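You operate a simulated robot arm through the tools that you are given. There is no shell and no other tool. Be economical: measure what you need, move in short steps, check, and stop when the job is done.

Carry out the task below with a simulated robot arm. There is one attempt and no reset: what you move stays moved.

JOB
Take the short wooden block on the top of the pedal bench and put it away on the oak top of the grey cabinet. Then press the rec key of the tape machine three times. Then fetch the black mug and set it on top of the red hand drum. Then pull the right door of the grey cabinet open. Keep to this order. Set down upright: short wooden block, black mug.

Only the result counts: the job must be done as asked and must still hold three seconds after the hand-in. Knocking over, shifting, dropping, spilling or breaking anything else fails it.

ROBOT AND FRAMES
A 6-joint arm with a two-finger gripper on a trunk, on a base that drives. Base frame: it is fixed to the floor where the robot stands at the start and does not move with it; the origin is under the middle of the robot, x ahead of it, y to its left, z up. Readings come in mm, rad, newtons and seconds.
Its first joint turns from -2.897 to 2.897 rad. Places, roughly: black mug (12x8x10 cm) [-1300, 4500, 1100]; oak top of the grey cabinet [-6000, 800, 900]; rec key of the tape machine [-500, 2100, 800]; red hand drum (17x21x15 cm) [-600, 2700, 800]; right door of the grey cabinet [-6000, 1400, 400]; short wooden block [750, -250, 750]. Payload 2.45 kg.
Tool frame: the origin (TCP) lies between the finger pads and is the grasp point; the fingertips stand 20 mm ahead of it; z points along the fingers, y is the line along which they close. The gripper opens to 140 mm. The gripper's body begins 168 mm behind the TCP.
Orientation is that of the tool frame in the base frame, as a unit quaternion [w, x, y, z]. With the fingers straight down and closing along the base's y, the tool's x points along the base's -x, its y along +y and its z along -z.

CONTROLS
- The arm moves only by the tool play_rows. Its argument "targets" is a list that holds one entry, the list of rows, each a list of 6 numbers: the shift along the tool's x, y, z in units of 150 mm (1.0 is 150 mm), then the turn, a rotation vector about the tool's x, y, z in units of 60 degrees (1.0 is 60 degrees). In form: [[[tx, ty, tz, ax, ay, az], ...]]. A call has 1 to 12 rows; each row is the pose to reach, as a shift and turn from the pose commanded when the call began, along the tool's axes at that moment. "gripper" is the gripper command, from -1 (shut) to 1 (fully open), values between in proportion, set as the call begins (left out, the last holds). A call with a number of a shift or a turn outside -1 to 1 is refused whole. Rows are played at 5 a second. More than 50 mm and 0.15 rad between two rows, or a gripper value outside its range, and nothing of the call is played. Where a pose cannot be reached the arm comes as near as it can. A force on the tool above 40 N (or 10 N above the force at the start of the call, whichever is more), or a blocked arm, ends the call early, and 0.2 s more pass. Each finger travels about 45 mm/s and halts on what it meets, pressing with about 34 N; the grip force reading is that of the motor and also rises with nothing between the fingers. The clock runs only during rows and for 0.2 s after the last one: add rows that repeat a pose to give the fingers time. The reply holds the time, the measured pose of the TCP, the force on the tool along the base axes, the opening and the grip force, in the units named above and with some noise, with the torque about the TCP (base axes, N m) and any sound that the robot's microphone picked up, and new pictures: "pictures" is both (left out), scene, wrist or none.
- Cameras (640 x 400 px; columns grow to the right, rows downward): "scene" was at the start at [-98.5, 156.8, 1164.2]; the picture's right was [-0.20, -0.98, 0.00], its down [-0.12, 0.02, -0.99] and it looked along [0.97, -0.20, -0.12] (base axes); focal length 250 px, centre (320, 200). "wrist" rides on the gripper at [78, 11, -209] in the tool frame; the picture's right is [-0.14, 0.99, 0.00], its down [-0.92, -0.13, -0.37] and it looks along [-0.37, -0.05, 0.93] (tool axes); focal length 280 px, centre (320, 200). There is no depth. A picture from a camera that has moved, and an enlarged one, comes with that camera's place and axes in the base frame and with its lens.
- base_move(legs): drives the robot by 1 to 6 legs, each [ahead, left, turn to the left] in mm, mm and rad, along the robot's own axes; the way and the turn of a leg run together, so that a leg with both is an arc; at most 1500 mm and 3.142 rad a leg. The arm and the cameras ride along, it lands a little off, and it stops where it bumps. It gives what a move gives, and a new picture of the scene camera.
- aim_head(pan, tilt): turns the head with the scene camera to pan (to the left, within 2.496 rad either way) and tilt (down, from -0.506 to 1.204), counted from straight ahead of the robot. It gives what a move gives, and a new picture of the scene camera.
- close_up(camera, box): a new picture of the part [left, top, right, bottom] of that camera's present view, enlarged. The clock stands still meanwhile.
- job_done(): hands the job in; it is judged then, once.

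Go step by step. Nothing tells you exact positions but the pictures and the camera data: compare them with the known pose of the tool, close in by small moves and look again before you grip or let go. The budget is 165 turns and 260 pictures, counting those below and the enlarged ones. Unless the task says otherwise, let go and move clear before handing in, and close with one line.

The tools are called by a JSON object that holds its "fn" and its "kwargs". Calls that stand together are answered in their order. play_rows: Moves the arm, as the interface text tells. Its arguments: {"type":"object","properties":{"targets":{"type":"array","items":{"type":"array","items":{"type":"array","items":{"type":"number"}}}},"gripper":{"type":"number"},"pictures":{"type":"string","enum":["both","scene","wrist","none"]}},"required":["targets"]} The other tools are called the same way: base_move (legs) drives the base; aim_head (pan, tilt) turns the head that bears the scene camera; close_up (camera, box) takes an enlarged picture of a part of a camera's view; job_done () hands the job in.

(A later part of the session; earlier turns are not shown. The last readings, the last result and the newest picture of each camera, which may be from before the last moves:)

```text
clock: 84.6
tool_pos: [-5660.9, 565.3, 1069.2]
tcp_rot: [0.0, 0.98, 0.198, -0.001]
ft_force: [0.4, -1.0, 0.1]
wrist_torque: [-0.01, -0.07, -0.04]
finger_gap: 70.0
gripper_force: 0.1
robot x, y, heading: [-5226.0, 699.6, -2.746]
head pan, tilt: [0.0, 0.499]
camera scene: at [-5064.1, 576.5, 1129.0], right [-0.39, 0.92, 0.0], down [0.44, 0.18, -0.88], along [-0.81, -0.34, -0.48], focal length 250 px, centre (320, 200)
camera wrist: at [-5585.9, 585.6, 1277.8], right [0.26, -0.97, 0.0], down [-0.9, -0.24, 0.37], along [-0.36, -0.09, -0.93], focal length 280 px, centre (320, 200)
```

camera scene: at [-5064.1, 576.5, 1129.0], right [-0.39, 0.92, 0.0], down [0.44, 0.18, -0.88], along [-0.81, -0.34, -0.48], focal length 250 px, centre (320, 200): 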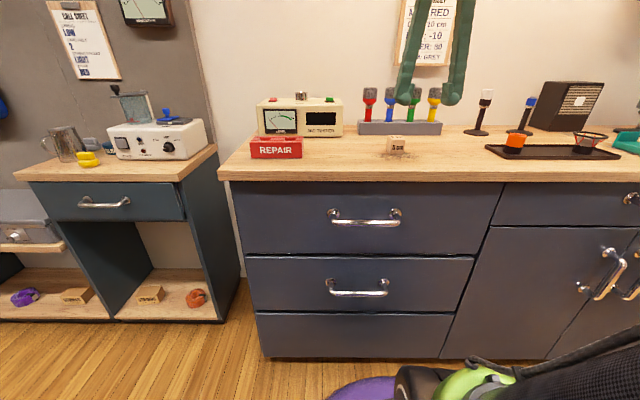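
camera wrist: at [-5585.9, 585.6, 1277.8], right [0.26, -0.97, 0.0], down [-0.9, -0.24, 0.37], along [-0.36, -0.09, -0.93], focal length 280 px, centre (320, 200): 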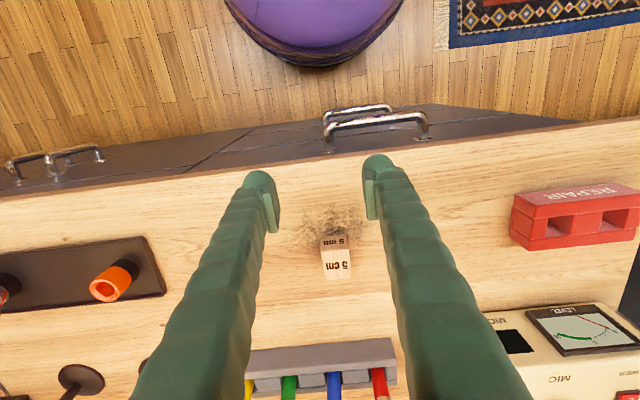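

The block stands upright on the oak top. Next is the tape machine on the opposite side of the room: I back off, turn round and look.

{"fn": "base_move", "kwargs": {"legs": [[-400, 0, 0], [0, 0, 3.127]]}}

{"fn": "aim_head", "kwargs": {"pan": 0.0, "tilt": 0.3}}

```text
clock: 94.5
tool_pos: [-4424.7, 993.3, 1069.4]
tcp_rot: [0.0, -0.206, 0.979, 0.0]
ft_force: [0.5, -0.6, 0.8]
wrist_torque: [0.01, -0.01, -0.01]
finger_gap: 70.2
gripper_force: 0.1
robot x, y, heading: [-4857.9, 849.2, 0.412]
head pan, tilt: [0.0, 0.499]
camera scene: at [-5019.4, 971.1, 1128.9], right [0.4, -0.92, 0.0], down [-0.44, -0.19, -0.88], along [0.8, 0.35, -0.48], focal length 250 px, centre (320, 200)
```

scene: 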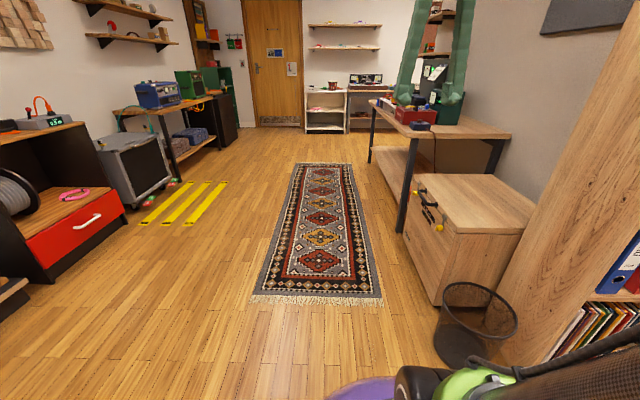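

```text
clock: 95.2
tool_pos: [-4425.4, 993.8, 1069.9]
tcp_rot: [0.0, -0.206, 0.978, 0.0]
ft_force: [-0.1, 0.1, 0.7]
wrist_torque: [0.0, -0.01, -0.01]
finger_gap: 69.8
gripper_force: 0.1
robot x, y, heading: [-4858.5, 849.5, 0.412]
head pan, tilt: [0.0, 0.3]
camera scene: at [-5017.2, 972.0, 1147.3], right [0.4, -0.92, 0.0], down [-0.27, -0.12, -0.96], along [0.87, 0.38, -0.3], focal length 250 px, centre (320, 200)
```

scene: 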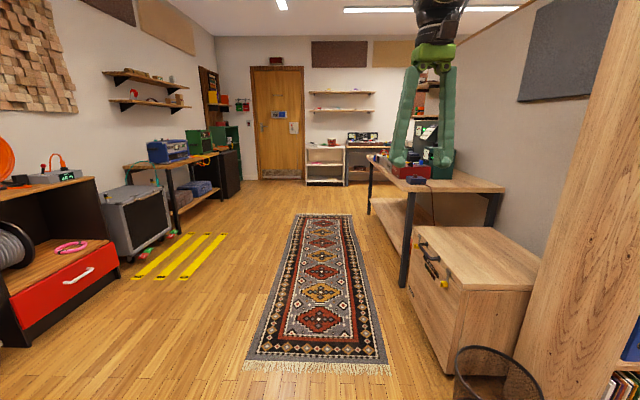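

The way back runs along this rug, with a waste basket and table to the right. I drive along, keeping left.

{"fn": "base_move", "kwargs": {"legs": [[1450, 300, 0], [1450, 0, 0]]}}

{"fn": "aim_head", "kwargs": {"pan": -0.25, "tilt": 0.3}}

```text
clock: 109.3
tool_pos: [-1871.3, 2364.1, 1070.1]
tcp_rot: [0.0, -0.198, 0.98, -0.001]
ft_force: [0.5, 0.8, 0.1]
wrist_torque: [-0.02, -0.02, 0.02]
finger_gap: 69.9
gripper_force: 0.0
robot x, y, heading: [-2309.6, 2230.1, 0.403]
head pan, tilt: [0.0, 0.3]
camera scene: at [-2464.8, 2352.6, 1147.3], right [0.39, -0.92, 0.0], down [-0.27, -0.12, -0.96], along [0.88, 0.37, -0.3], focal length 250 px, centre (320, 200)
```

scene: 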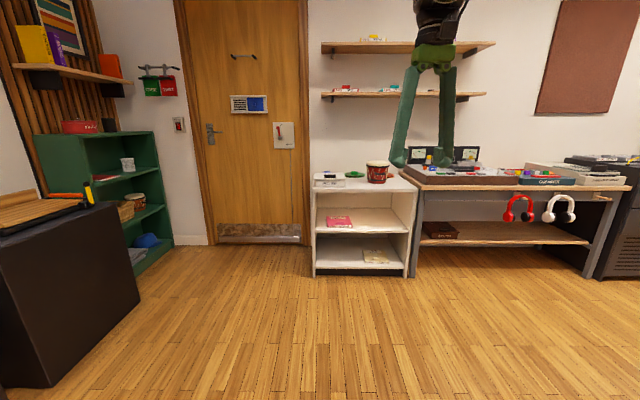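

```text
clock: 110.1
tool_pos: [-1872.6, 2365.3, 1069.7]
tcp_rot: [0.0, -0.199, 0.98, 0.0]
ft_force: [-0.5, 1.1, -0.8]
wrist_torque: [0.02, 0.0, 0.02]
finger_gap: 69.9
gripper_force: 0.2
robot x, y, heading: [-2309.2, 2228.2, 0.399]
head pan, tilt: [-0.25, 0.3]
camera scene: at [-2458.5, 2330.3, 1147.3], right [0.15, -0.99, 0.0], down [-0.29, -0.04, -0.96], along [0.94, 0.14, -0.3], focal length 250 px, centre (320, 200)
```

scene: 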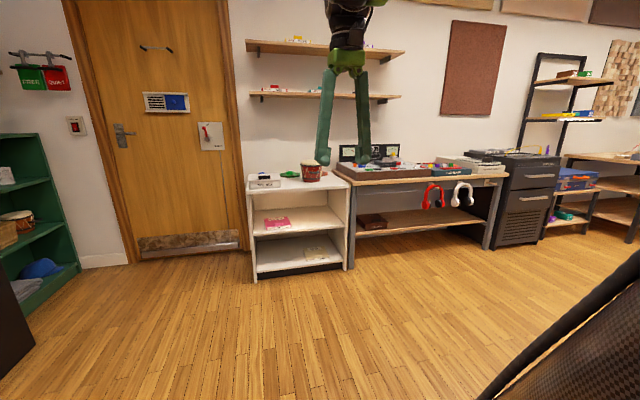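

The red drum stands on the white shelf; the tape machine should be on the table right of it. I zoom in.

{"fn": "close_up", "kwargs": {"camera": "scene", "box": [240, 130, 560, 290]}}

{"fn": "close_up", "kwargs": {"camera": "scene", "box": [320, 130, 520, 210]}}

```text
2.00 times, centred on (400, 210) of scene
camera zoom: at [-2458.5, 2330.3, 1147.3], right [0.15, -0.99, 0.0], down [-0.29, -0.04, -0.96], along [0.94, 0.14, -0.3], focal length 501 px, centre (160, 180)
```

zoom: 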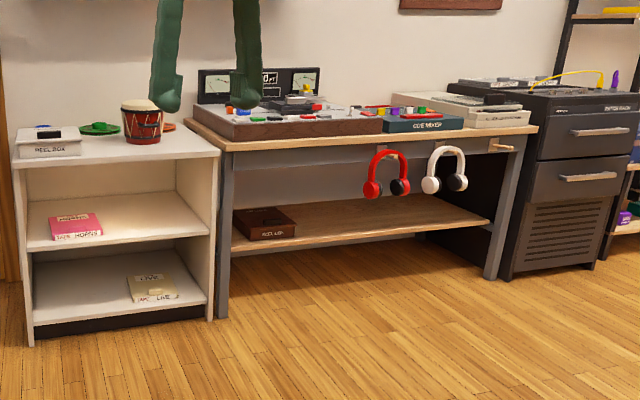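

```text
3.20 times, centred on (420, 170) of scene
camera zoom: at [-2458.5, 2330.3, 1147.3], right [0.15, -0.99, 0.0], down [-0.29, -0.04, -0.96], along [0.94, 0.14, -0.3], focal length 801 px, centre (0, 296)
```

zoom: 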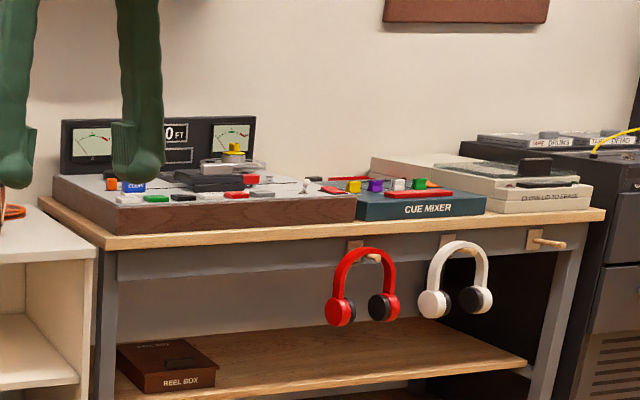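

The tape machine is the unit with the VU meters at the table's left end, keys along its front. I drive in front of it.

{"fn": "base_move", "kwargs": {"legs": [[930, 0, 0], [0, -780, 0]]}}

{"fn": "aim_head", "kwargs": {"pan": -0.1, "tilt": 0.45}}

```text
clock: 118.7
tool_pos: [-716.0, 2001.2, 1068.9]
tcp_rot: [0.0, -0.199, 0.98, 0.0]
ft_force: [-0.6, -0.3, -1.2]
wrist_torque: [0.0, 0.01, -0.04]
finger_gap: 70.1
gripper_force: 0.0
robot x, y, heading: [-1154.6, 1862.3, 0.401]
head pan, tilt: [-0.25, 0.3]
camera scene: at [-1303.5, 1963.5, 1147.3], right [0.15, -0.99, 0.0], down [-0.29, -0.05, -0.96], along [0.94, 0.15, -0.3], focal length 250 px, centre (320, 200)
```

scene: 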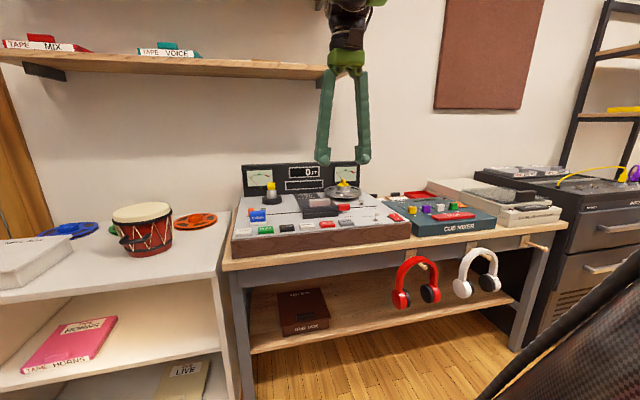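

```text
clock: 119.4
tool_pos: [-715.3, 2001.3, 1069.5]
tcp_rot: [0.0, -0.201, 0.98, 0.0]
ft_force: [0.1, -0.1, 0.8]
wrist_torque: [-0.02, 0.01, 0.03]
finger_gap: 70.0
gripper_force: 0.0
robot x, y, heading: [-1155.5, 1863.1, 0.406]
head pan, tilt: [-0.099, 0.45]
camera scene: at [-1308.0, 1976.7, 1133.5], right [0.3, -0.95, 0.0], down [-0.41, -0.13, -0.9], along [0.86, 0.27, -0.43], focal length 250 px, centre (320, 200)
```

scene: 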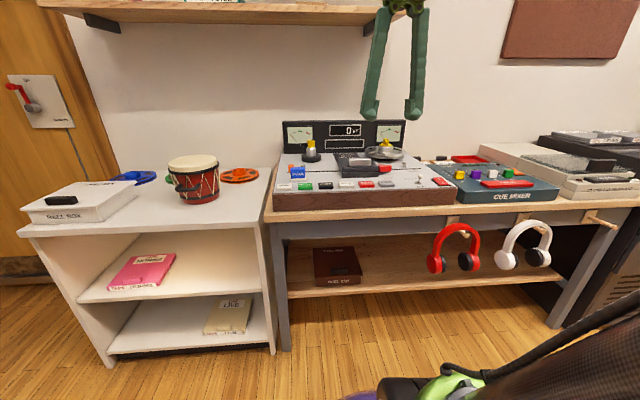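

{"fn": "close_up", "kwargs": {"camera": "scene", "box": [264, 140, 464, 215]}}

{"fn": "close_up", "kwargs": {"camera": "wrist", "box": [0, 0, 640, 400]}}

```text
3.20 times, centred on (364, 178) of scene
camera zoom: at [-1308.0, 1976.7, 1133.5], right [0.3, -0.95, 0.0], down [-0.41, -0.13, -0.9], along [0.86, 0.27, -0.43], focal length 801 px, centre (179, 272)
```

zoom: 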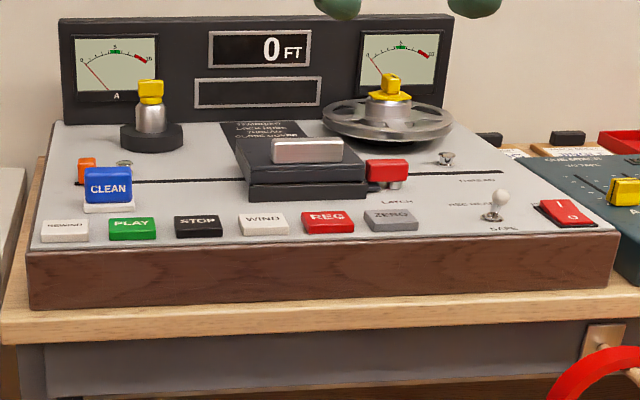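

```text
1.00 times, centred on (320, 200) of wrist (not enlarged: the box is as wide or as high as the picture)
camera zoom: at [-793.8, 1979.4, 1277.8], right [-0.26, 0.96, 0.0], down [0.9, 0.24, 0.37], along [0.36, 0.1, -0.93], focal length 280 px, centre (320, 200)
```

zoom: 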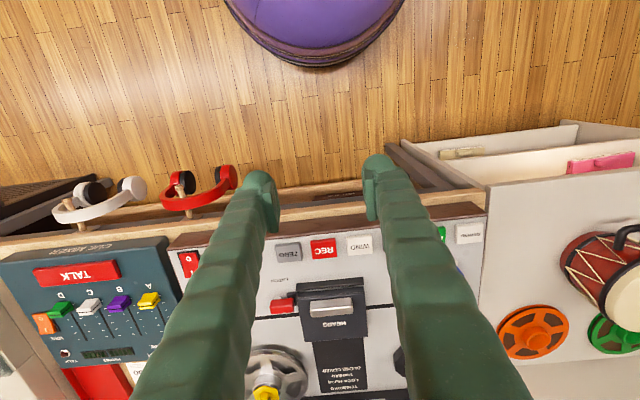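

REC key triangulates to about (-526,2059,823). I close the fingers and move over it, then verify with the wrist camera.

{"fn": "play_rows", "kwargs": {"targets": [[[-0.3, 0, 0, 0, 0, 0], [-0.6, -0.07, 0, 0, 0, 0], [-0.9, -0.138, 0, 0, 0, 0], [-1, -0.138, 0, 0, 0, 0], [-1, -0.138, 0.3, 0, 0, 0], [-1, -0.138, 0.6, 0, 0, 0], [-1, -0.138, 0.6, 0, 0, 0]]], "gripper": -1, "pictures": "none"}}

{"fn": "play_rows", "kwargs": {"targets": [[[-0.31, 0, 0, 0, 0, 0], [-0.31, 0, 0.2, 0, 0, 0], [-0.31, 0, 0.2, 0, 0, 0]]], "pictures": "both"}}

{"fn": "close_up", "kwargs": {"camera": "scene", "box": [284, 110, 444, 210]}}

```text
clock: 121.0
tool_pos: [-570.2, 2041.6, 978.4]
tcp_rot: [0.0, -0.2, 0.98, 0.0]
ft_force: [0.3, -0.1, -0.3]
wrist_torque: [-0.01, 0.02, -0.01]
finger_gap: 0.1
gripper_force: 29.7
robot x, y, heading: [-1148.5, 1865.3, 0.405]
head pan, tilt: [-0.099, 0.45]
```

```text
clock: 121.8
tool_pos: [-527.9, 2059.8, 948.0]
tcp_rot: [0.0, -0.2, 0.98, -0.001]
ft_force: [-0.7, -1.0, -0.4]
wrist_torque: [0.02, 0.01, 0.0]
finger_gap: 0.0
gripper_force: 29.6
robot x, y, heading: [-1151.7, 1862.5, 0.407]
head pan, tilt: [-0.099, 0.45]
camera scene: at [-1308.0, 1976.7, 1133.4], right [0.3, -0.95, 0.0], down [-0.42, -0.13, -0.9], along [0.86, 0.27, -0.44], focal length 250 px, centre (320, 200)
camera wrist: at [-605.3, 2038.8, 1156.8], right [-0.26, 0.96, 0.0], down [0.9, 0.24, 0.37], along [0.36, 0.1, -0.93], focal length 280 px, centre (320, 200)
```

scene: 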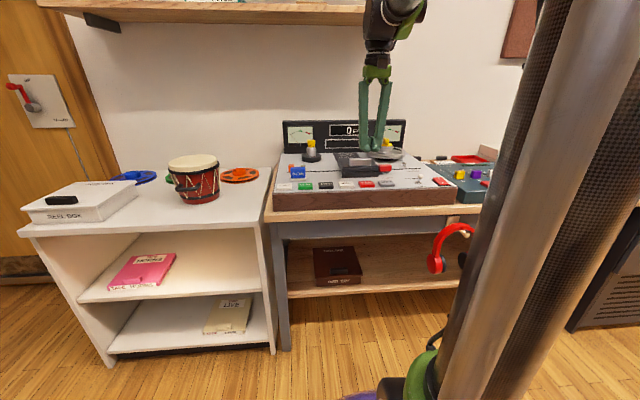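
wrist: 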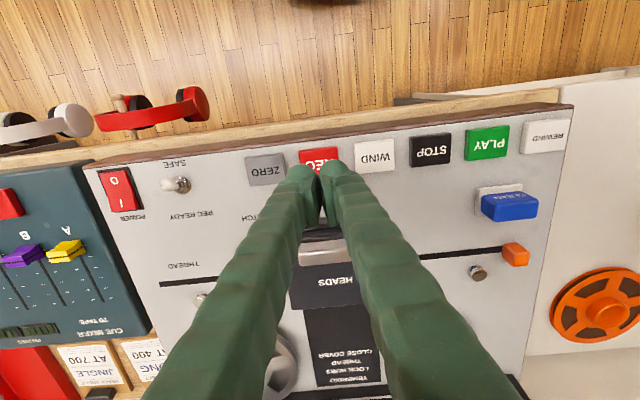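

```text
4.00 times, centred on (364, 160) of scene
camera zoom: at [-1308.0, 1976.7, 1133.4], right [0.3, -0.95, 0.0], down [-0.42, -0.13, -0.9], along [0.86, 0.27, -0.44], focal length 1001 px, centre (144, 360)
```

zoom: 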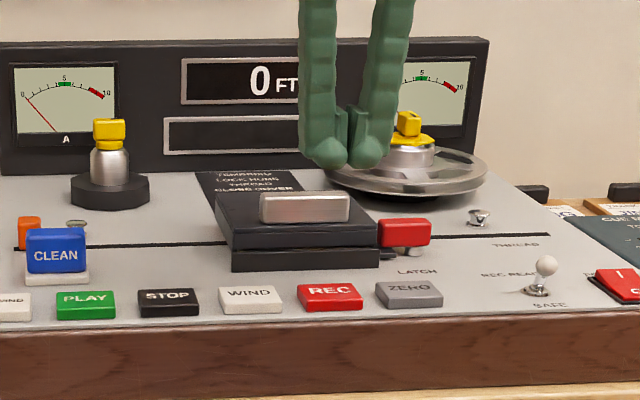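

The gripper is centred over REC. I lower close to it.

{"fn": "play_rows", "kwargs": {"targets": [[[0, 0, 0.2, 0, 0, 0], [0, 0, 0.4, 0, 0, 0], [0, 0, 0.57, 0, 0, 0], [0, 0, 0.57, 0, 0, 0]]], "pictures": "wrist"}}

{"fn": "close_up", "kwargs": {"camera": "scene", "box": [324, 150, 424, 212]}}

```text
clock: 122.8
tool_pos: [-528.9, 2058.5, 863.5]
tcp_rot: [0.0, -0.2, 0.98, 0.0]
ft_force: [0.5, -0.7, 0.7]
wrist_torque: [0.01, 0.0, 0.01]
finger_gap: 0.3
gripper_force: 29.7
robot x, y, heading: [-1154.0, 1863.6, 0.404]
head pan, tilt: [-0.099, 0.45]
camera wrist: at [-605.5, 2037.3, 1072.3], right [-0.26, 0.96, 0.0], down [0.9, 0.24, 0.37], along [0.36, 0.1, -0.93], focal length 280 px, centre (320, 200)
```

wrist: 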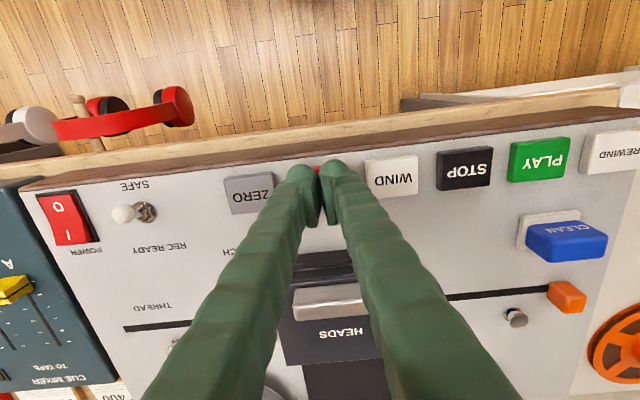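

```text
6.40 times, centred on (374, 181) of scene
camera zoom: at [-1307.9, 1976.7, 1133.4], right [0.3, -0.95, 0.0], down [-0.42, -0.13, -0.9], along [0.86, 0.27, -0.44], focal length 1602 px, centre (-26, 322)
```

zoom: 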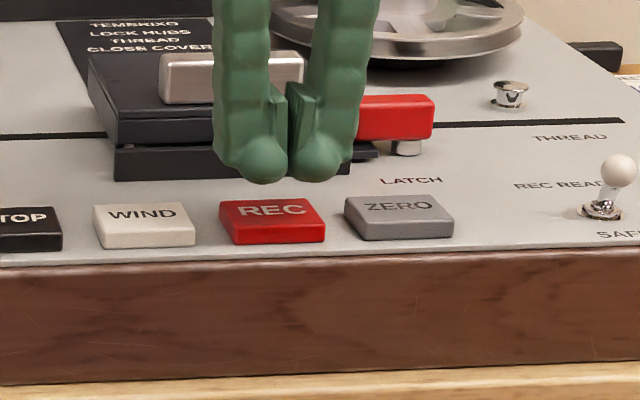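

Alignment is good. I press gently in small steps to find the key's travel.

{"fn": "play_rows", "kwargs": {"targets": [[[0, 0.01, 0.06, 0, 0, 0], [0, 0.01, 0.1, 0, 0, 0], [0, 0.01, 0.12, 0, 0, 0], [0, 0.01, 0.14, 0, 0, 0]]], "pictures": "none"}}

{"fn": "close_up", "kwargs": {"camera": "scene", "box": [324, 150, 424, 212]}}

```text
clock: 123.8
tool_pos: [-528.9, 2059.6, 843.8]
tcp_rot: [0.001, -0.2, 0.98, 0.0]
ft_force: [0.3, -0.6, -0.7]
wrist_torque: [-0.03, -0.04, -0.02]
finger_gap: 0.0
gripper_force: 29.9
robot x, y, heading: [-1155.4, 1860.1, 0.399]
head pan, tilt: [-0.099, 0.45]
```

```text
6.40 times, centred on (374, 181) of scene
camera zoom: at [-1308.0, 1976.7, 1133.4], right [0.3, -0.95, 0.0], down [-0.42, -0.13, -0.9], along [0.86, 0.27, -0.44], focal length 1602 px, centre (-26, 322)
```

zoom: 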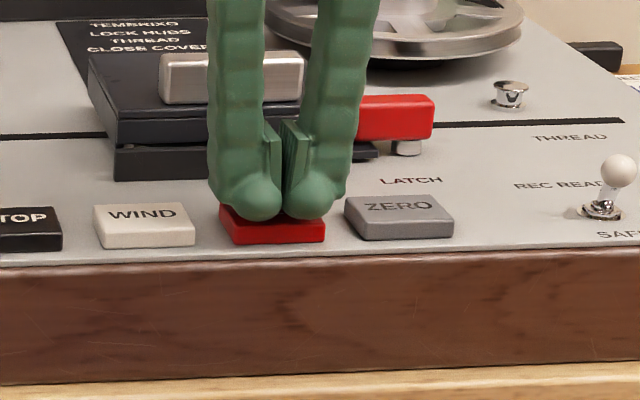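

{"fn": "play_rows", "kwargs": {"targets": [[[0, 0, 0.013, 0, 0, 0], [0, 0, 0.026, 0, 0, 0], [0, 0, 0.026, 0, 0, 0]]], "pictures": "none"}}

{"fn": "play_rows", "kwargs": {"targets": [[[0, 0, 0.013, 0, 0, 0], [0, 0, 0.026, 0, 0, 0], [0, 0, 0.026, 0, 0, 0]]], "pictures": "none"}}

{"fn": "close_up", "kwargs": {"camera": "scene", "box": [284, 110, 444, 210]}}

```text
clock: 124.6
tool_pos: [-527.1, 2059.6, 839.5]
tcp_rot: [0.0, -0.2, 0.98, 0.0]
ft_force: [0.1, -0.2, 0.8]
wrist_torque: [0.0, -0.03, 0.0]
finger_gap: 6.3
gripper_force: 29.5
robot x, y, heading: [-1154.4, 1863.7, 0.402]
head pan, tilt: [-0.099, 0.45]
```

```text
clock: 125.4
tool_pos: [-528.3, 2059.0, 835.7]
tcp_rot: [0.0, -0.2, 0.98, 0.001]
ft_force: [-0.7, 0.7, 2.9]
wrist_torque: [0.02, -0.02, -0.01]
finger_gap: 6.2
gripper_force: 29.9
robot x, y, heading: [-1154.5, 1863.3, 0.403]
head pan, tilt: [-0.099, 0.45]
heard: click
```

```text
4.00 times, centred on (364, 160) of scene
camera zoom: at [-1308.0, 1976.7, 1133.4], right [0.3, -0.95, 0.0], down [-0.42, -0.13, -0.9], along [0.86, 0.27, -0.44], focal length 1001 px, centre (144, 360)
```

zoom: 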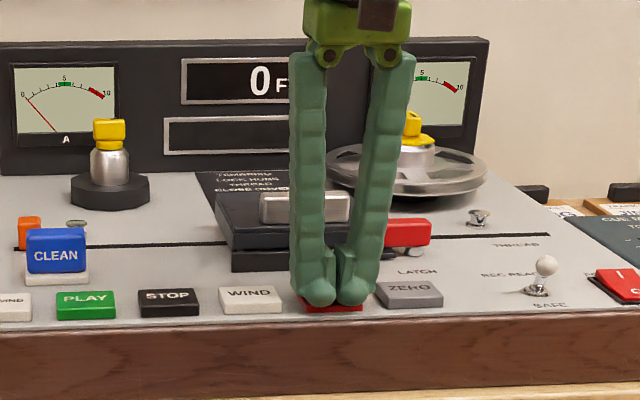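

A click: one press. I lift clear and press again, the same depth, watching for clicks.

{"fn": "play_rows", "kwargs": {"targets": [[[0, 0, -0.06, 0, 0, 0], [0, 0, -0.1, 0, 0, 0], [0, 0, -0.1, 0, 0, 0], [0, 0, -0.1, 0, 0, 0]]], "pictures": "none"}}

{"fn": "play_rows", "kwargs": {"targets": [[[0, 0, 0.05, 0, 0, 0], [0, 0, 0.08, 0, 0, 0], [0, 0, 0.1, 0, 0, 0], [0, 0, 0.1, 0, 0, 0]]], "pictures": "none"}}

{"fn": "play_rows", "kwargs": {"targets": [[[0, 0, -0.06, 0, 0, 0], [0, 0, -0.1, 0, 0, 0], [0, 0, -0.1, 0, 0, 0], [0, 0, -0.1, 0, 0, 0]]], "pictures": "none"}}

```text
clock: 126.4
tool_pos: [-528.7, 2059.0, 850.4]
tcp_rot: [0.0, -0.2, 0.98, 0.0]
ft_force: [0.0, -0.2, -0.5]
wrist_torque: [0.0, 0.03, 0.0]
finger_gap: 0.0
gripper_force: 29.7
robot x, y, heading: [-1151.1, 1858.3, 0.404]
head pan, tilt: [-0.099, 0.45]
```

```text
clock: 127.4
tool_pos: [-528.4, 2060.1, 835.3]
tcp_rot: [0.0, -0.2, 0.98, 0.0]
ft_force: [-0.2, -1.3, 3.0]
wrist_torque: [-0.06, -0.01, -0.04]
finger_gap: 6.0
gripper_force: 29.5
robot x, y, heading: [-1152.1, 1863.8, 0.401]
head pan, tilt: [-0.099, 0.45]
heard: click
```

```text
clock: 128.4
tool_pos: [-529.1, 2059.8, 849.6]
tcp_rot: [0.0, -0.2, 0.98, 0.0]
ft_force: [-0.1, 0.5, -0.4]
wrist_torque: [0.0, -0.01, -0.01]
finger_gap: 0.2
gripper_force: 29.2
robot x, y, heading: [-1152.6, 1859.4, 0.404]
head pan, tilt: [-0.099, 0.45]
```

Two clicks so far. Third press, then lift well clear.

{"fn": "play_rows", "kwargs": {"targets": [[[0, 0, 0.05, 0, 0, 0], [0, 0, 0.08, 0, 0, 0], [0, 0, 0.1, 0, 0, 0], [0, 0, 0.1, 0, 0, 0]]], "pictures": "none"}}

{"fn": "play_rows", "kwargs": {"targets": [[[0, 0, -0.3, 0, 0, 0], [0, 0, -0.6, 0, 0, 0], [0, 0, -0.9, 0, 0, 0], [0.3, 0, -1, 0, 0, 0], [0.6, 0, -1, 0, 0, 0], [0.9, 0, -1, 0, 0, 0]]], "pictures": "none"}}

{"fn": "play_rows", "kwargs": {"targets": [[[0.3, 0, -0.1, 0, 0, 0], [0.5, 0, -0.3, 0, 0, 0], [0.5, 0, -0.6, 0, 0, 0]]], "gripper": 1, "pictures": "scene"}}

```text
clock: 129.4
tool_pos: [-528.1, 2059.4, 836.6]
tcp_rot: [0.0, -0.199, 0.98, 0.0]
ft_force: [0.2, 1.2, 2.3]
wrist_torque: [0.03, 0.01, -0.03]
finger_gap: 5.7
gripper_force: 29.4
robot x, y, heading: [-1151.5, 1862.6, 0.408]
head pan, tilt: [-0.099, 0.45]
heard: click
```

```text
clock: 130.8
tool_pos: [-652.9, 2006.8, 984.9]
tcp_rot: [-0.001, -0.201, 0.98, 0.001]
ft_force: [0.1, 0.2, 0.6]
wrist_torque: [-0.04, 0.07, 0.02]
finger_gap: 0.0
gripper_force: 29.5
robot x, y, heading: [-1152.6, 1864.1, 0.404]
head pan, tilt: [-0.099, 0.45]
```

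```text
clock: 131.6
tool_pos: [-720.6, 1976.9, 1076.0]
tcp_rot: [0.0, -0.2, 0.98, 0.0]
ft_force: [0.4, -1.0, 0.2]
wrist_torque: [0.04, 0.0, 0.0]
finger_gap: 69.7
gripper_force: 0.1
robot x, y, heading: [-1154.1, 1864.4, 0.403]
head pan, tilt: [-0.099, 0.45]
camera scene: at [-1308.0, 1976.7, 1133.4], right [0.3, -0.95, 0.0], down [-0.42, -0.13, -0.9], along [0.86, 0.27, -0.44], focal length 250 px, centre (320, 200)
```

scene: 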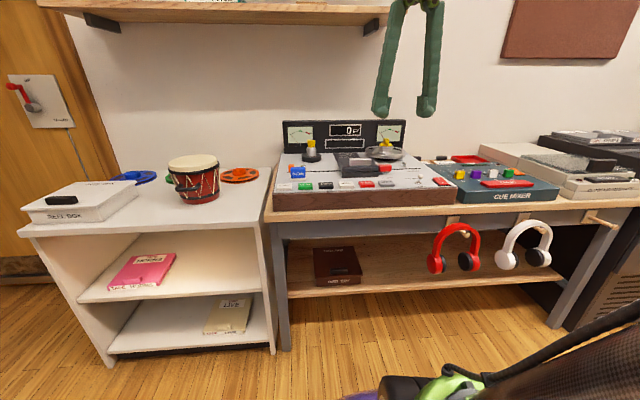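

Three clicks heard. Now I go to find the black mug in the far corner beyond the door.

{"fn": "base_move", "kwargs": {"legs": [[-250, 0, 0], [0, 900, 0], [0, 0, 1.2]]}}

{"fn": "aim_head", "kwargs": {"pan": 0.0, "tilt": 0.2}}

```text
clock: 140.7
tool_pos: [-1665.5, 3023.4, 1076.5]
tcp_rot: [0.0, 0.708, -0.707, 0.001]
ft_force: [0.0, 0.7, -0.3]
wrist_torque: [0.01, -0.01, -0.02]
finger_gap: 139.9
gripper_force: 0.0
robot x, y, heading: [-1729.3, 2582.1, 1.573]
head pan, tilt: [-0.099, 0.45]
camera scene: at [-1894.4, 2482.4, 1133.4], right [1.0, -0.1, 0.0], down [-0.04, -0.43, -0.9], along [0.09, 0.9, -0.44], focal length 250 px, centre (320, 200)
```

scene: 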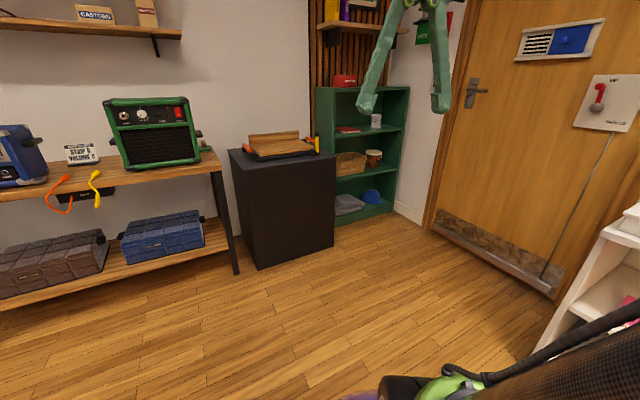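

```text
clock: 141.4
tool_pos: [-1664.8, 3024.3, 1076.2]
tcp_rot: [0.0, 0.708, -0.706, 0.001]
ft_force: [-0.6, 0.2, 0.0]
wrist_torque: [-0.02, 0.0, 0.0]
finger_gap: 140.0
gripper_force: 0.0
robot x, y, heading: [-1729.0, 2579.6, 1.572]
head pan, tilt: [0.0, 0.201]
camera scene: at [-1903.5, 2484.2, 1156.6], right [1.0, 0.0, 0.0], down [0.0, -0.2, -0.98], along [0.0, 0.98, -0.2], focal length 250 px, centre (320, 200)
```

scene: 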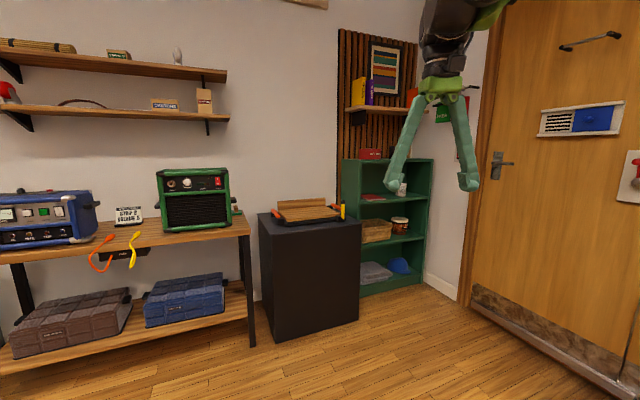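

{"fn": "close_up", "kwargs": {"camera": "scene", "box": [330, 60, 490, 300]}}

{"fn": "close_up", "kwargs": {"camera": "scene", "box": [0, 30, 240, 180]}}

```text
1.67 times, centred on (410, 180) of scene
camera zoom: at [-1903.5, 2484.2, 1156.6], right [1.0, 0.0, 0.0], down [0.0, -0.2, -0.98], along [0.0, 0.98, -0.2], focal length 417 px, centre (170, 233)
```

zoom: 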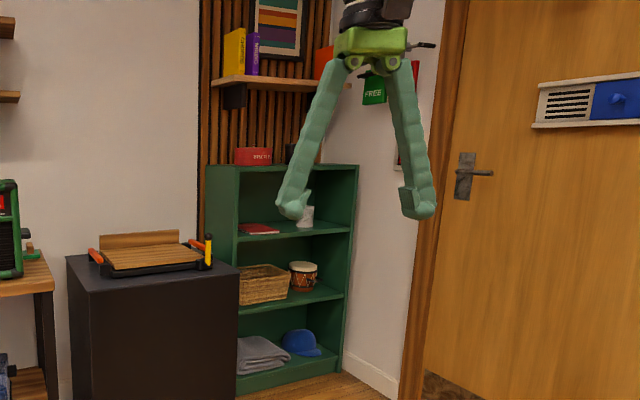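

```text
2.67 times, centred on (120, 105) of scene
camera zoom: at [-1903.5, 2484.2, 1156.6], right [1.0, 0.0, 0.0], down [0.0, -0.2, -0.98], along [0.0, 0.98, -0.2], focal length 668 px, centre (853, 453)
```

zoom: 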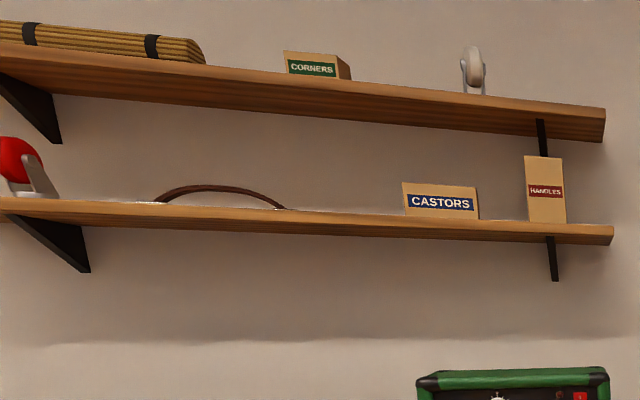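

The black mug stands on top of the green bookcase (behind my finger in the picture), beneath a wall shelf, so it needs a horizontal approach. I drive in front of the bookcase at a distance and look again.

{"fn": "base_move", "kwargs": {"legs": [[0, 0, 0.4], [450, 0, 0], [0, -1000, 0]]}}

{"fn": "aim_head", "kwargs": {"pan": -0.15, "tilt": 0.1}}

```text
clock: 150.2
tool_pos: [-1074.4, 3813.8, 1076.0]
tcp_rot: [0.0, 0.827, -0.562, 0.0]
ft_force: [-0.5, -0.3, 0.4]
wrist_torque: [0.0, 0.02, 0.0]
finger_gap: 140.3
gripper_force: 0.0
robot x, y, heading: [-970.6, 3378.6, 1.949]
head pan, tilt: [0.0, 0.201]
camera scene: at [-1097.6, 3224.9, 1156.6], right [0.93, 0.37, 0.0], down [0.07, -0.19, -0.98], along [-0.36, 0.91, -0.2], focal length 250 px, centre (320, 200)
```

scene: 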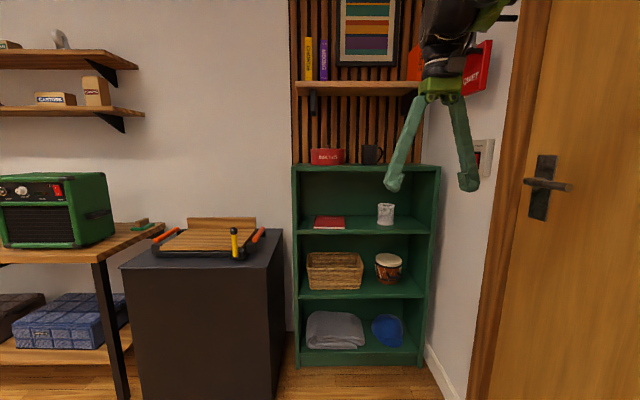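

```text
clock: 150.9
tool_pos: [-1073.7, 3815.1, 1075.8]
tcp_rot: [0.0, 0.828, -0.561, 0.0]
ft_force: [0.3, 0.2, -0.2]
wrist_torque: [-0.01, 0.0, -0.02]
finger_gap: 140.0
gripper_force: 0.0
robot x, y, heading: [-971.3, 3379.7, 1.946]
head pan, tilt: [-0.15, 0.099]
camera scene: at [-1084.0, 3228.0, 1166.0], right [0.97, 0.23, 0.0], down [0.02, -0.1, -0.99], along [-0.23, 0.97, -0.1], focal length 250 px, centre (320, 200)
```

scene: 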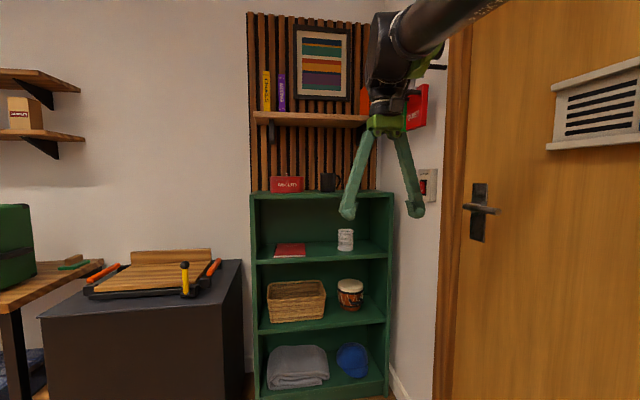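

{"fn": "close_up", "kwargs": {"camera": "scene", "box": [240, 90, 400, 200]}}

```text
3.64 times, centred on (320, 145) of scene
camera zoom: at [-1084.0, 3228.0, 1166.0], right [0.97, 0.23, 0.0], down [0.02, -0.1, -0.99], along [-0.23, 0.97, -0.1], focal length 910 px, centre (320, 400)
```

zoom: 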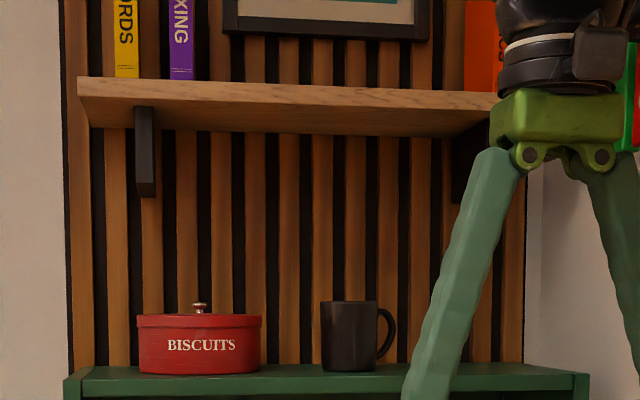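

The mug's handle points to the right and the shelf is above, so I'll approach from the front-left with the tool pitched down, to grip the body clear of the handle. First I reorient the tool here in free space.

{"fn": "play_rows", "kwargs": {"targets": [[[-0.2, 0, -0.2, 0, 0, 0.13], [-0.45, 0, -0.3, 0, 0, 0.26], [-0.7, 0, -0.4, 0, 0, 0.39], [-0.9, 0, -0.5, 0, 0, 0.52], [-1, 0, -0.5, 0, 0, 0.65], [-1, 0, -0.5, 0, 0, 0.75], [-1, 0, -0.5, 0, 0, 0.75]]], "pictures": "none"}}

{"fn": "play_rows", "kwargs": {"targets": [[[0, 0, 0, 0, -0.13, 0], [0, 0, 0, 0, -0.26, 0], [0, 0, 0, 0, -0.39, 0], [0, 0, 0, 0, -0.52, 0], [0, 0, 0, 0, -0.65, 0], [0, 0, 0, 0, -0.78, 0], [0, 0, 0, 0, -0.83, 0], [0, 0, 0, 0, -0.83, 0]]], "pictures": "both"}}

```text
clock: 152.5
tool_pos: [-1130.0, 3955.2, 1150.5]
tcp_rot: [-0.001, -0.549, 0.836, 0.0]
ft_force: [-0.1, 0.9, 0.1]
wrist_torque: [-0.01, -0.02, -0.01]
finger_gap: 140.2
gripper_force: 0.1
robot x, y, heading: [-968.5, 3383.7, 1.95]
head pan, tilt: [-0.15, 0.099]
```

```text
clock: 154.3
tool_pos: [-1130.4, 3954.6, 1151.5]
tcp_rot: [0.351, -0.499, 0.758, 0.231]
ft_force: [0.1, 0.6, 0.1]
wrist_torque: [-0.02, 0.02, -0.02]
finger_gap: 140.1
gripper_force: 0.0
robot x, y, heading: [-970.5, 3379.9, 1.956]
head pan, tilt: [-0.15, 0.099]
camera scene: at [-1084.0, 3228.0, 1166.0], right [0.97, 0.23, 0.0], down [0.02, -0.1, -1.0], along [-0.23, 0.97, -0.1], focal length 250 px, centre (320, 200)
camera wrist: at [-1224.0, 3765.7, 1225.5], right [-0.87, 0.47, 0.11], down [0.24, 0.24, 0.94], along [0.42, 0.85, -0.32], focal length 280 px, centre (320, 200)
```

scene: 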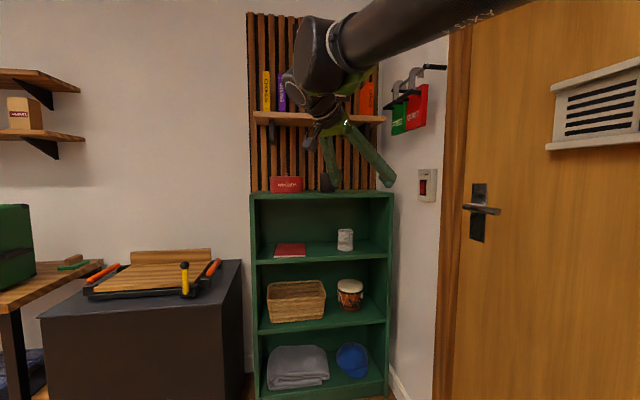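
wrist: 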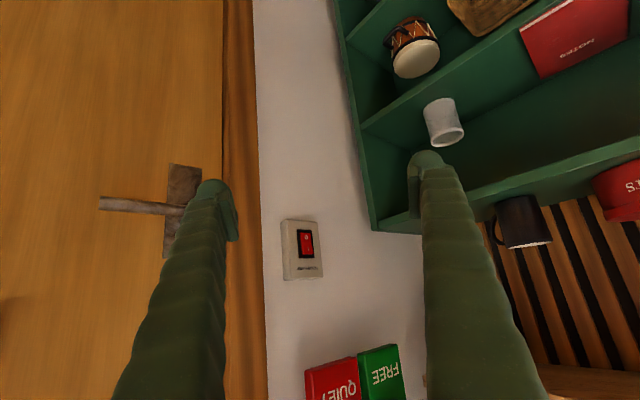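

Tool is pitched 40° down, and both views put the mug at about (-1342,4500,1122). I raise the gripper and drive closer.

{"fn": "play_rows", "kwargs": {"targets": [[[-0.2, 0, -0.17, 0, 0, 0], [-0.407, 0, -0.345, 0, 0, 0], [-0.407, 0, -0.345, 0, 0, 0]]], "pictures": "none"}}

{"fn": "base_move", "kwargs": {"legs": [[380, 75, 0]]}}

{"fn": "play_rows", "kwargs": {"targets": [[[0, 0, 0, 0, 0, 0]]], "pictures": "wrist"}}

```text
clock: 155.1
tool_pos: [-1132.8, 3954.0, 1233.7]
tcp_rot: [0.352, -0.499, 0.757, 0.232]
ft_force: [0.2, 1.0, 0.4]
wrist_torque: [-0.01, 0.01, 0.01]
finger_gap: 140.2
gripper_force: 0.1
robot x, y, heading: [-973.8, 3383.6, 1.956]
head pan, tilt: [-0.15, 0.099]
```

```text
clock: 157.5
tool_pos: [-1342.2, 4279.9, 1231.9]
tcp_rot: [0.352, -0.498, 0.758, 0.231]
ft_force: [0.1, 0.0, 0.9]
wrist_torque: [0.0, -0.02, 0.03]
finger_gap: 140.1
gripper_force: 0.0
robot x, y, heading: [-1183.5, 3703.7, 1.948]
head pan, tilt: [-0.15, 0.099]
camera scene: at [-1295.5, 3552.5, 1166.0], right [0.97, 0.23, 0.0], down [0.02, -0.1, -1.0], along [-0.22, 0.97, -0.1], focal length 250 px, centre (320, 200)
```

scene: 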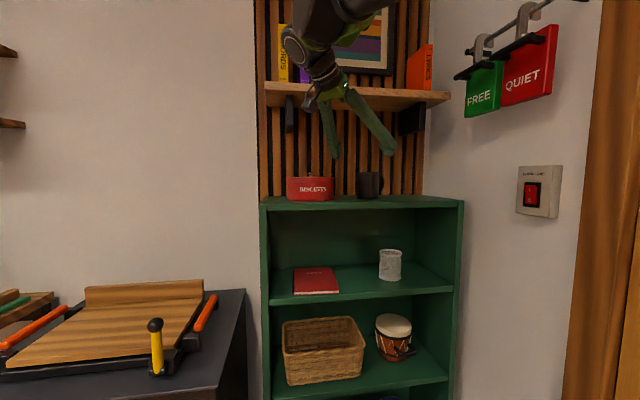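

```text
clock: 157.9
tool_pos: [-1342.1, 4279.9, 1232.7]
tcp_rot: [0.351, -0.498, 0.758, 0.232]
ft_force: [-0.7, 0.5, 0.4]
wrist_torque: [0.02, -0.01, 0.02]
finger_gap: 140.1
gripper_force: 0.0
robot x, y, heading: [-1181.0, 3704.0, 1.949]
head pan, tilt: [-0.15, 0.099]
camera wrist: at [-1435.9, 4090.8, 1306.6], right [-0.87, 0.47, 0.11], down [0.24, 0.24, 0.94], along [0.42, 0.85, -0.32], focal length 280 px, centre (320, 200)
```

wrist: 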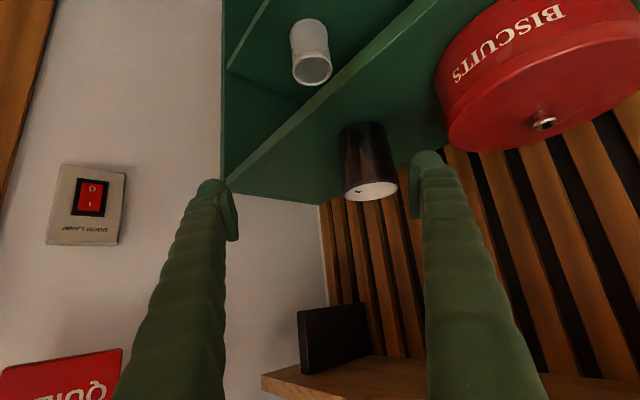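

{"fn": "close_up", "kwargs": {"camera": "wrist", "box": [280, 80, 480, 230]}}

{"fn": "close_up", "kwargs": {"camera": "scene", "box": [260, 70, 460, 215]}}

```text
2.67 times, centred on (380, 155) of wrist
camera zoom: at [-1435.9, 4090.8, 1306.6], right [-0.87, 0.47, 0.11], down [0.24, 0.24, 0.94], along [0.42, 0.85, -0.32], focal length 748 px, centre (160, 320)
```

zoom: 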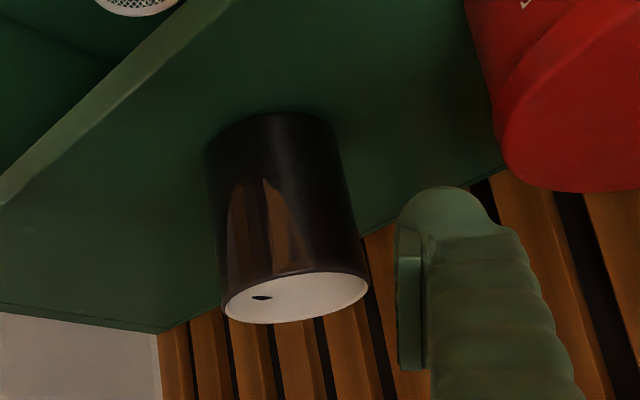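

```text
2.76 times, centred on (360, 142) of scene
camera zoom: at [-1295.5, 3552.5, 1166.0], right [0.97, 0.23, 0.0], down [0.02, -0.1, -1.0], along [-0.22, 0.97, -0.1], focal length 691 px, centre (210, 359)
```

zoom: 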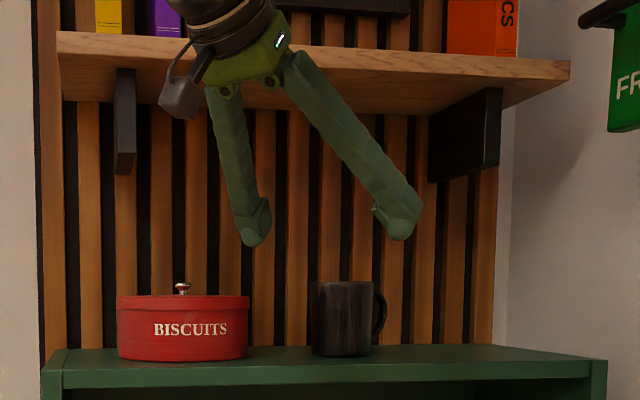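

The handle points away behind the mug as seen along the approach, so the grip across the body is clear. I line up laterally first.

{"fn": "play_rows", "kwargs": {"targets": [[[-0.15, 0.2, 0, 0, 0, 0], [-0.329, 0.4, 0, 0, 0, 0], [-0.329, 0.463, 0.2, 0, 0, 0], [-0.329, 0.463, 0.4, 0, 0, 0], [-0.329, 0.463, 0.4, 0, 0, 0]]], "pictures": "both"}}

```text
clock: 159.1
tool_pos: [-1375.7, 4377.4, 1231.4]
tcp_rot: [0.352, -0.497, 0.758, 0.231]
ft_force: [0.0, 0.2, -0.4]
wrist_torque: [-0.01, 0.0, 0.01]
finger_gap: 139.7
gripper_force: 0.1
robot x, y, heading: [-1184.6, 3703.3, 1.945]
head pan, tilt: [-0.15, 0.099]
camera scene: at [-1295.5, 3552.6, 1166.0], right [0.97, 0.23, 0.0], down [0.02, -0.1, -0.99], along [-0.22, 0.97, -0.1], focal length 250 px, centre (320, 200)
camera wrist: at [-1469.8, 4189.3, 1305.1], right [-0.87, 0.47, 0.11], down [0.24, 0.24, 0.94], along [0.42, 0.85, -0.32], focal length 280 px, centre (320, 200)
```

scene: 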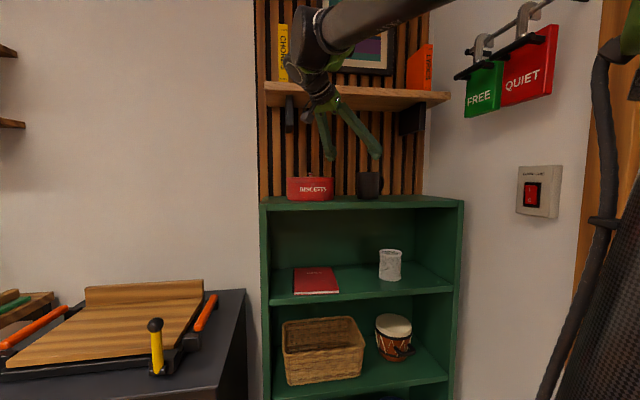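
wrist: 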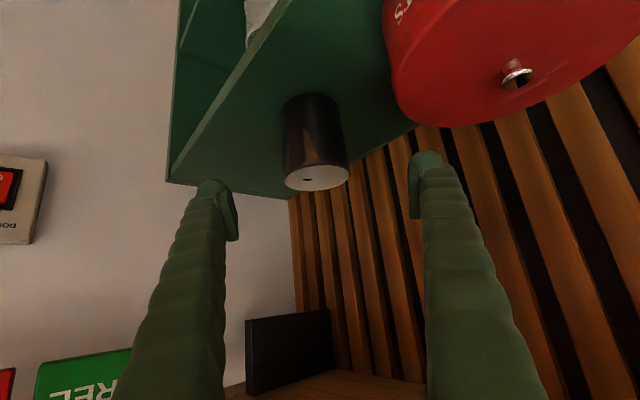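

The mug lies straight ahead along the tool axis, about 150 mm away. I advance 100 mm and look.

{"fn": "play_rows", "kwargs": {"targets": [[[0, 0, 0.2, 0, 0, 0], [0, 0, 0.4, 0, 0, 0], [0, 0, 0.65, 0, 0, 0], [0, 0, 0.65, 0, 0, 0]]], "pictures": "wrist"}}

{"fn": "close_up", "kwargs": {"camera": "scene", "box": [260, 90, 460, 215]}}

```text
clock: 160.1
tool_pos: [-1346.1, 4447.7, 1168.4]
tcp_rot: [0.352, -0.499, 0.757, 0.232]
ft_force: [0.3, 0.4, -0.5]
wrist_torque: [0.01, -0.03, -0.01]
finger_gap: 140.2
gripper_force: 0.0
robot x, y, heading: [-1180.6, 3700.7, 1.946]
head pan, tilt: [-0.15, 0.099]
camera wrist: at [-1440.8, 4259.5, 1242.2], right [-0.87, 0.47, 0.11], down [0.24, 0.24, 0.94], along [0.42, 0.85, -0.32], focal length 280 px, centre (320, 200)
```

wrist: 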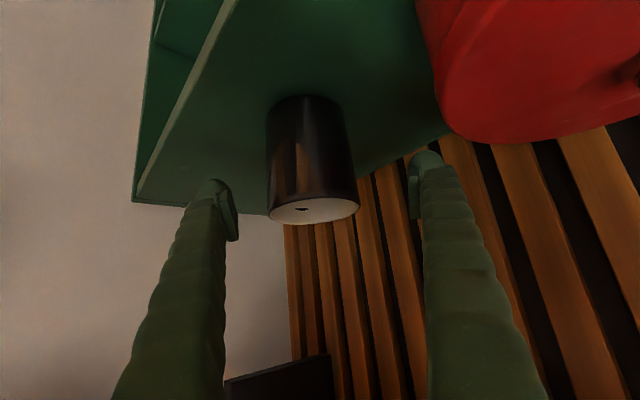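

```text
3.20 times, centred on (360, 152) of scene
camera zoom: at [-1295.5, 3552.6, 1166.0], right [0.97, 0.23, 0.0], down [0.02, -0.1, -0.99], along [-0.22, 0.97, -0.1], focal length 801 px, centre (192, 352)
```

zoom: 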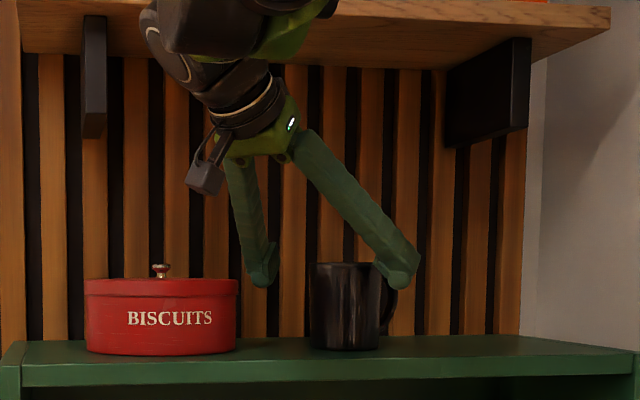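

{"fn": "play_rows", "kwargs": {"targets": [[[0, -0.02, 0.15, 0, 0, 0], [0, -0.02, 0.34, 0, 0, 0], [0, -0.02, 0.34, 0, 0, 0]]], "pictures": "wrist"}}

{"fn": "close_up", "kwargs": {"camera": "scene", "box": [260, 90, 460, 215]}}

```text
clock: 160.9
tool_pos: [-1327.5, 4481.6, 1135.0]
tcp_rot: [0.352, -0.498, 0.758, 0.231]
ft_force: [-0.4, 1.2, 0.0]
wrist_torque: [-0.03, -0.01, -0.04]
finger_gap: 140.0
gripper_force: 0.0
robot x, y, heading: [-1178.0, 3702.2, 1.943]
head pan, tilt: [-0.15, 0.099]
camera wrist: at [-1421.9, 4292.9, 1209.0], right [-0.87, 0.47, 0.11], down [0.24, 0.24, 0.94], along [0.42, 0.85, -0.32], focal length 280 px, centre (320, 200)
```

wrist: 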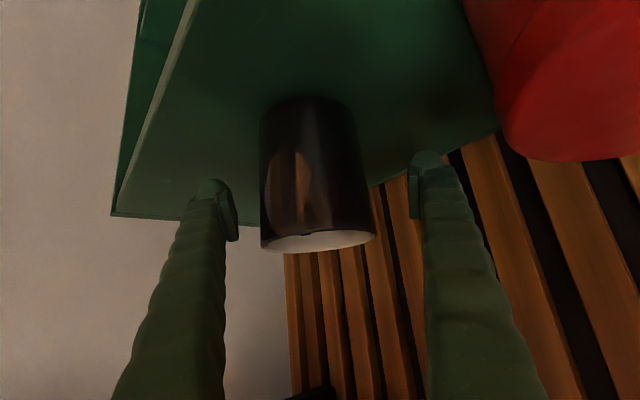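

```text
3.20 times, centred on (360, 152) of scene
camera zoom: at [-1295.5, 3552.6, 1166.0], right [0.97, 0.23, 0.0], down [0.02, -0.1, -0.99], along [-0.22, 0.97, -0.1], focal length 801 px, centre (192, 352)
```

zoom: 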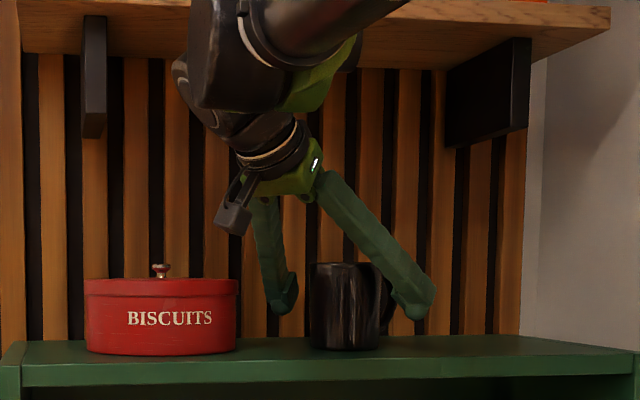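

The mug body is between the pads. I close.

{"fn": "play_rows", "kwargs": {"targets": [[[0, 0, 0, 0, 0, 0], [0, 0, 0, 0, 0, 0], [0, 0, 0, 0, 0, 0], [0, 0, 0, 0, 0, 0], [0, 0, 0, 0, 0, 0]]], "gripper": -1, "pictures": "wrist"}}

{"fn": "close_up", "kwargs": {"camera": "scene", "box": [260, 90, 460, 215]}}

```text
clock: 162.1
tool_pos: [-1326.8, 4481.5, 1135.1]
tcp_rot: [0.352, -0.497, 0.759, 0.23]
ft_force: [0.1, 0.3, 2.1]
wrist_torque: [-0.11, -0.15, 0.03]
finger_gap: 83.8
gripper_force: 33.9
robot x, y, heading: [-1182.4, 3705.0, 1.949]
head pan, tilt: [-0.15, 0.099]
camera wrist: at [-1421.8, 4292.7, 1209.2], right [-0.87, 0.47, 0.11], down [0.24, 0.24, 0.94], along [0.42, 0.85, -0.32], focal length 280 px, centre (320, 200)
```

wrist: 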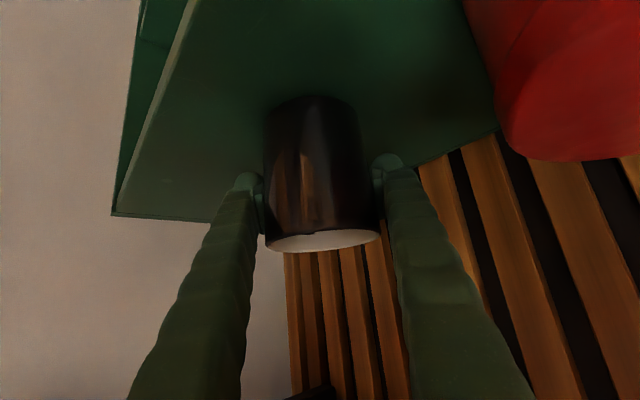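

```text
3.20 times, centred on (360, 152) of scene
camera zoom: at [-1295.5, 3552.6, 1166.0], right [0.97, 0.22, 0.0], down [0.02, -0.1, -1.0], along [-0.22, 0.97, -0.1], focal length 801 px, centre (192, 352)
```

zoom: 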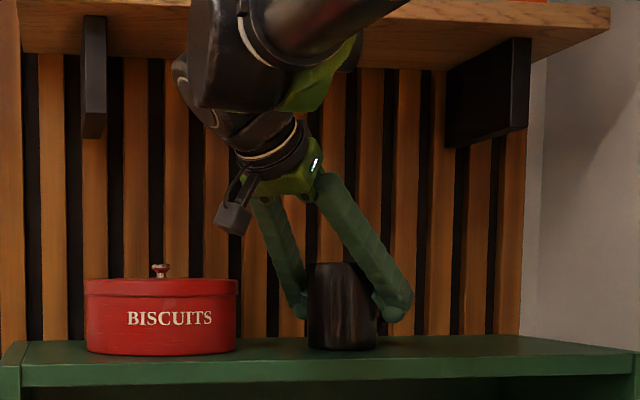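

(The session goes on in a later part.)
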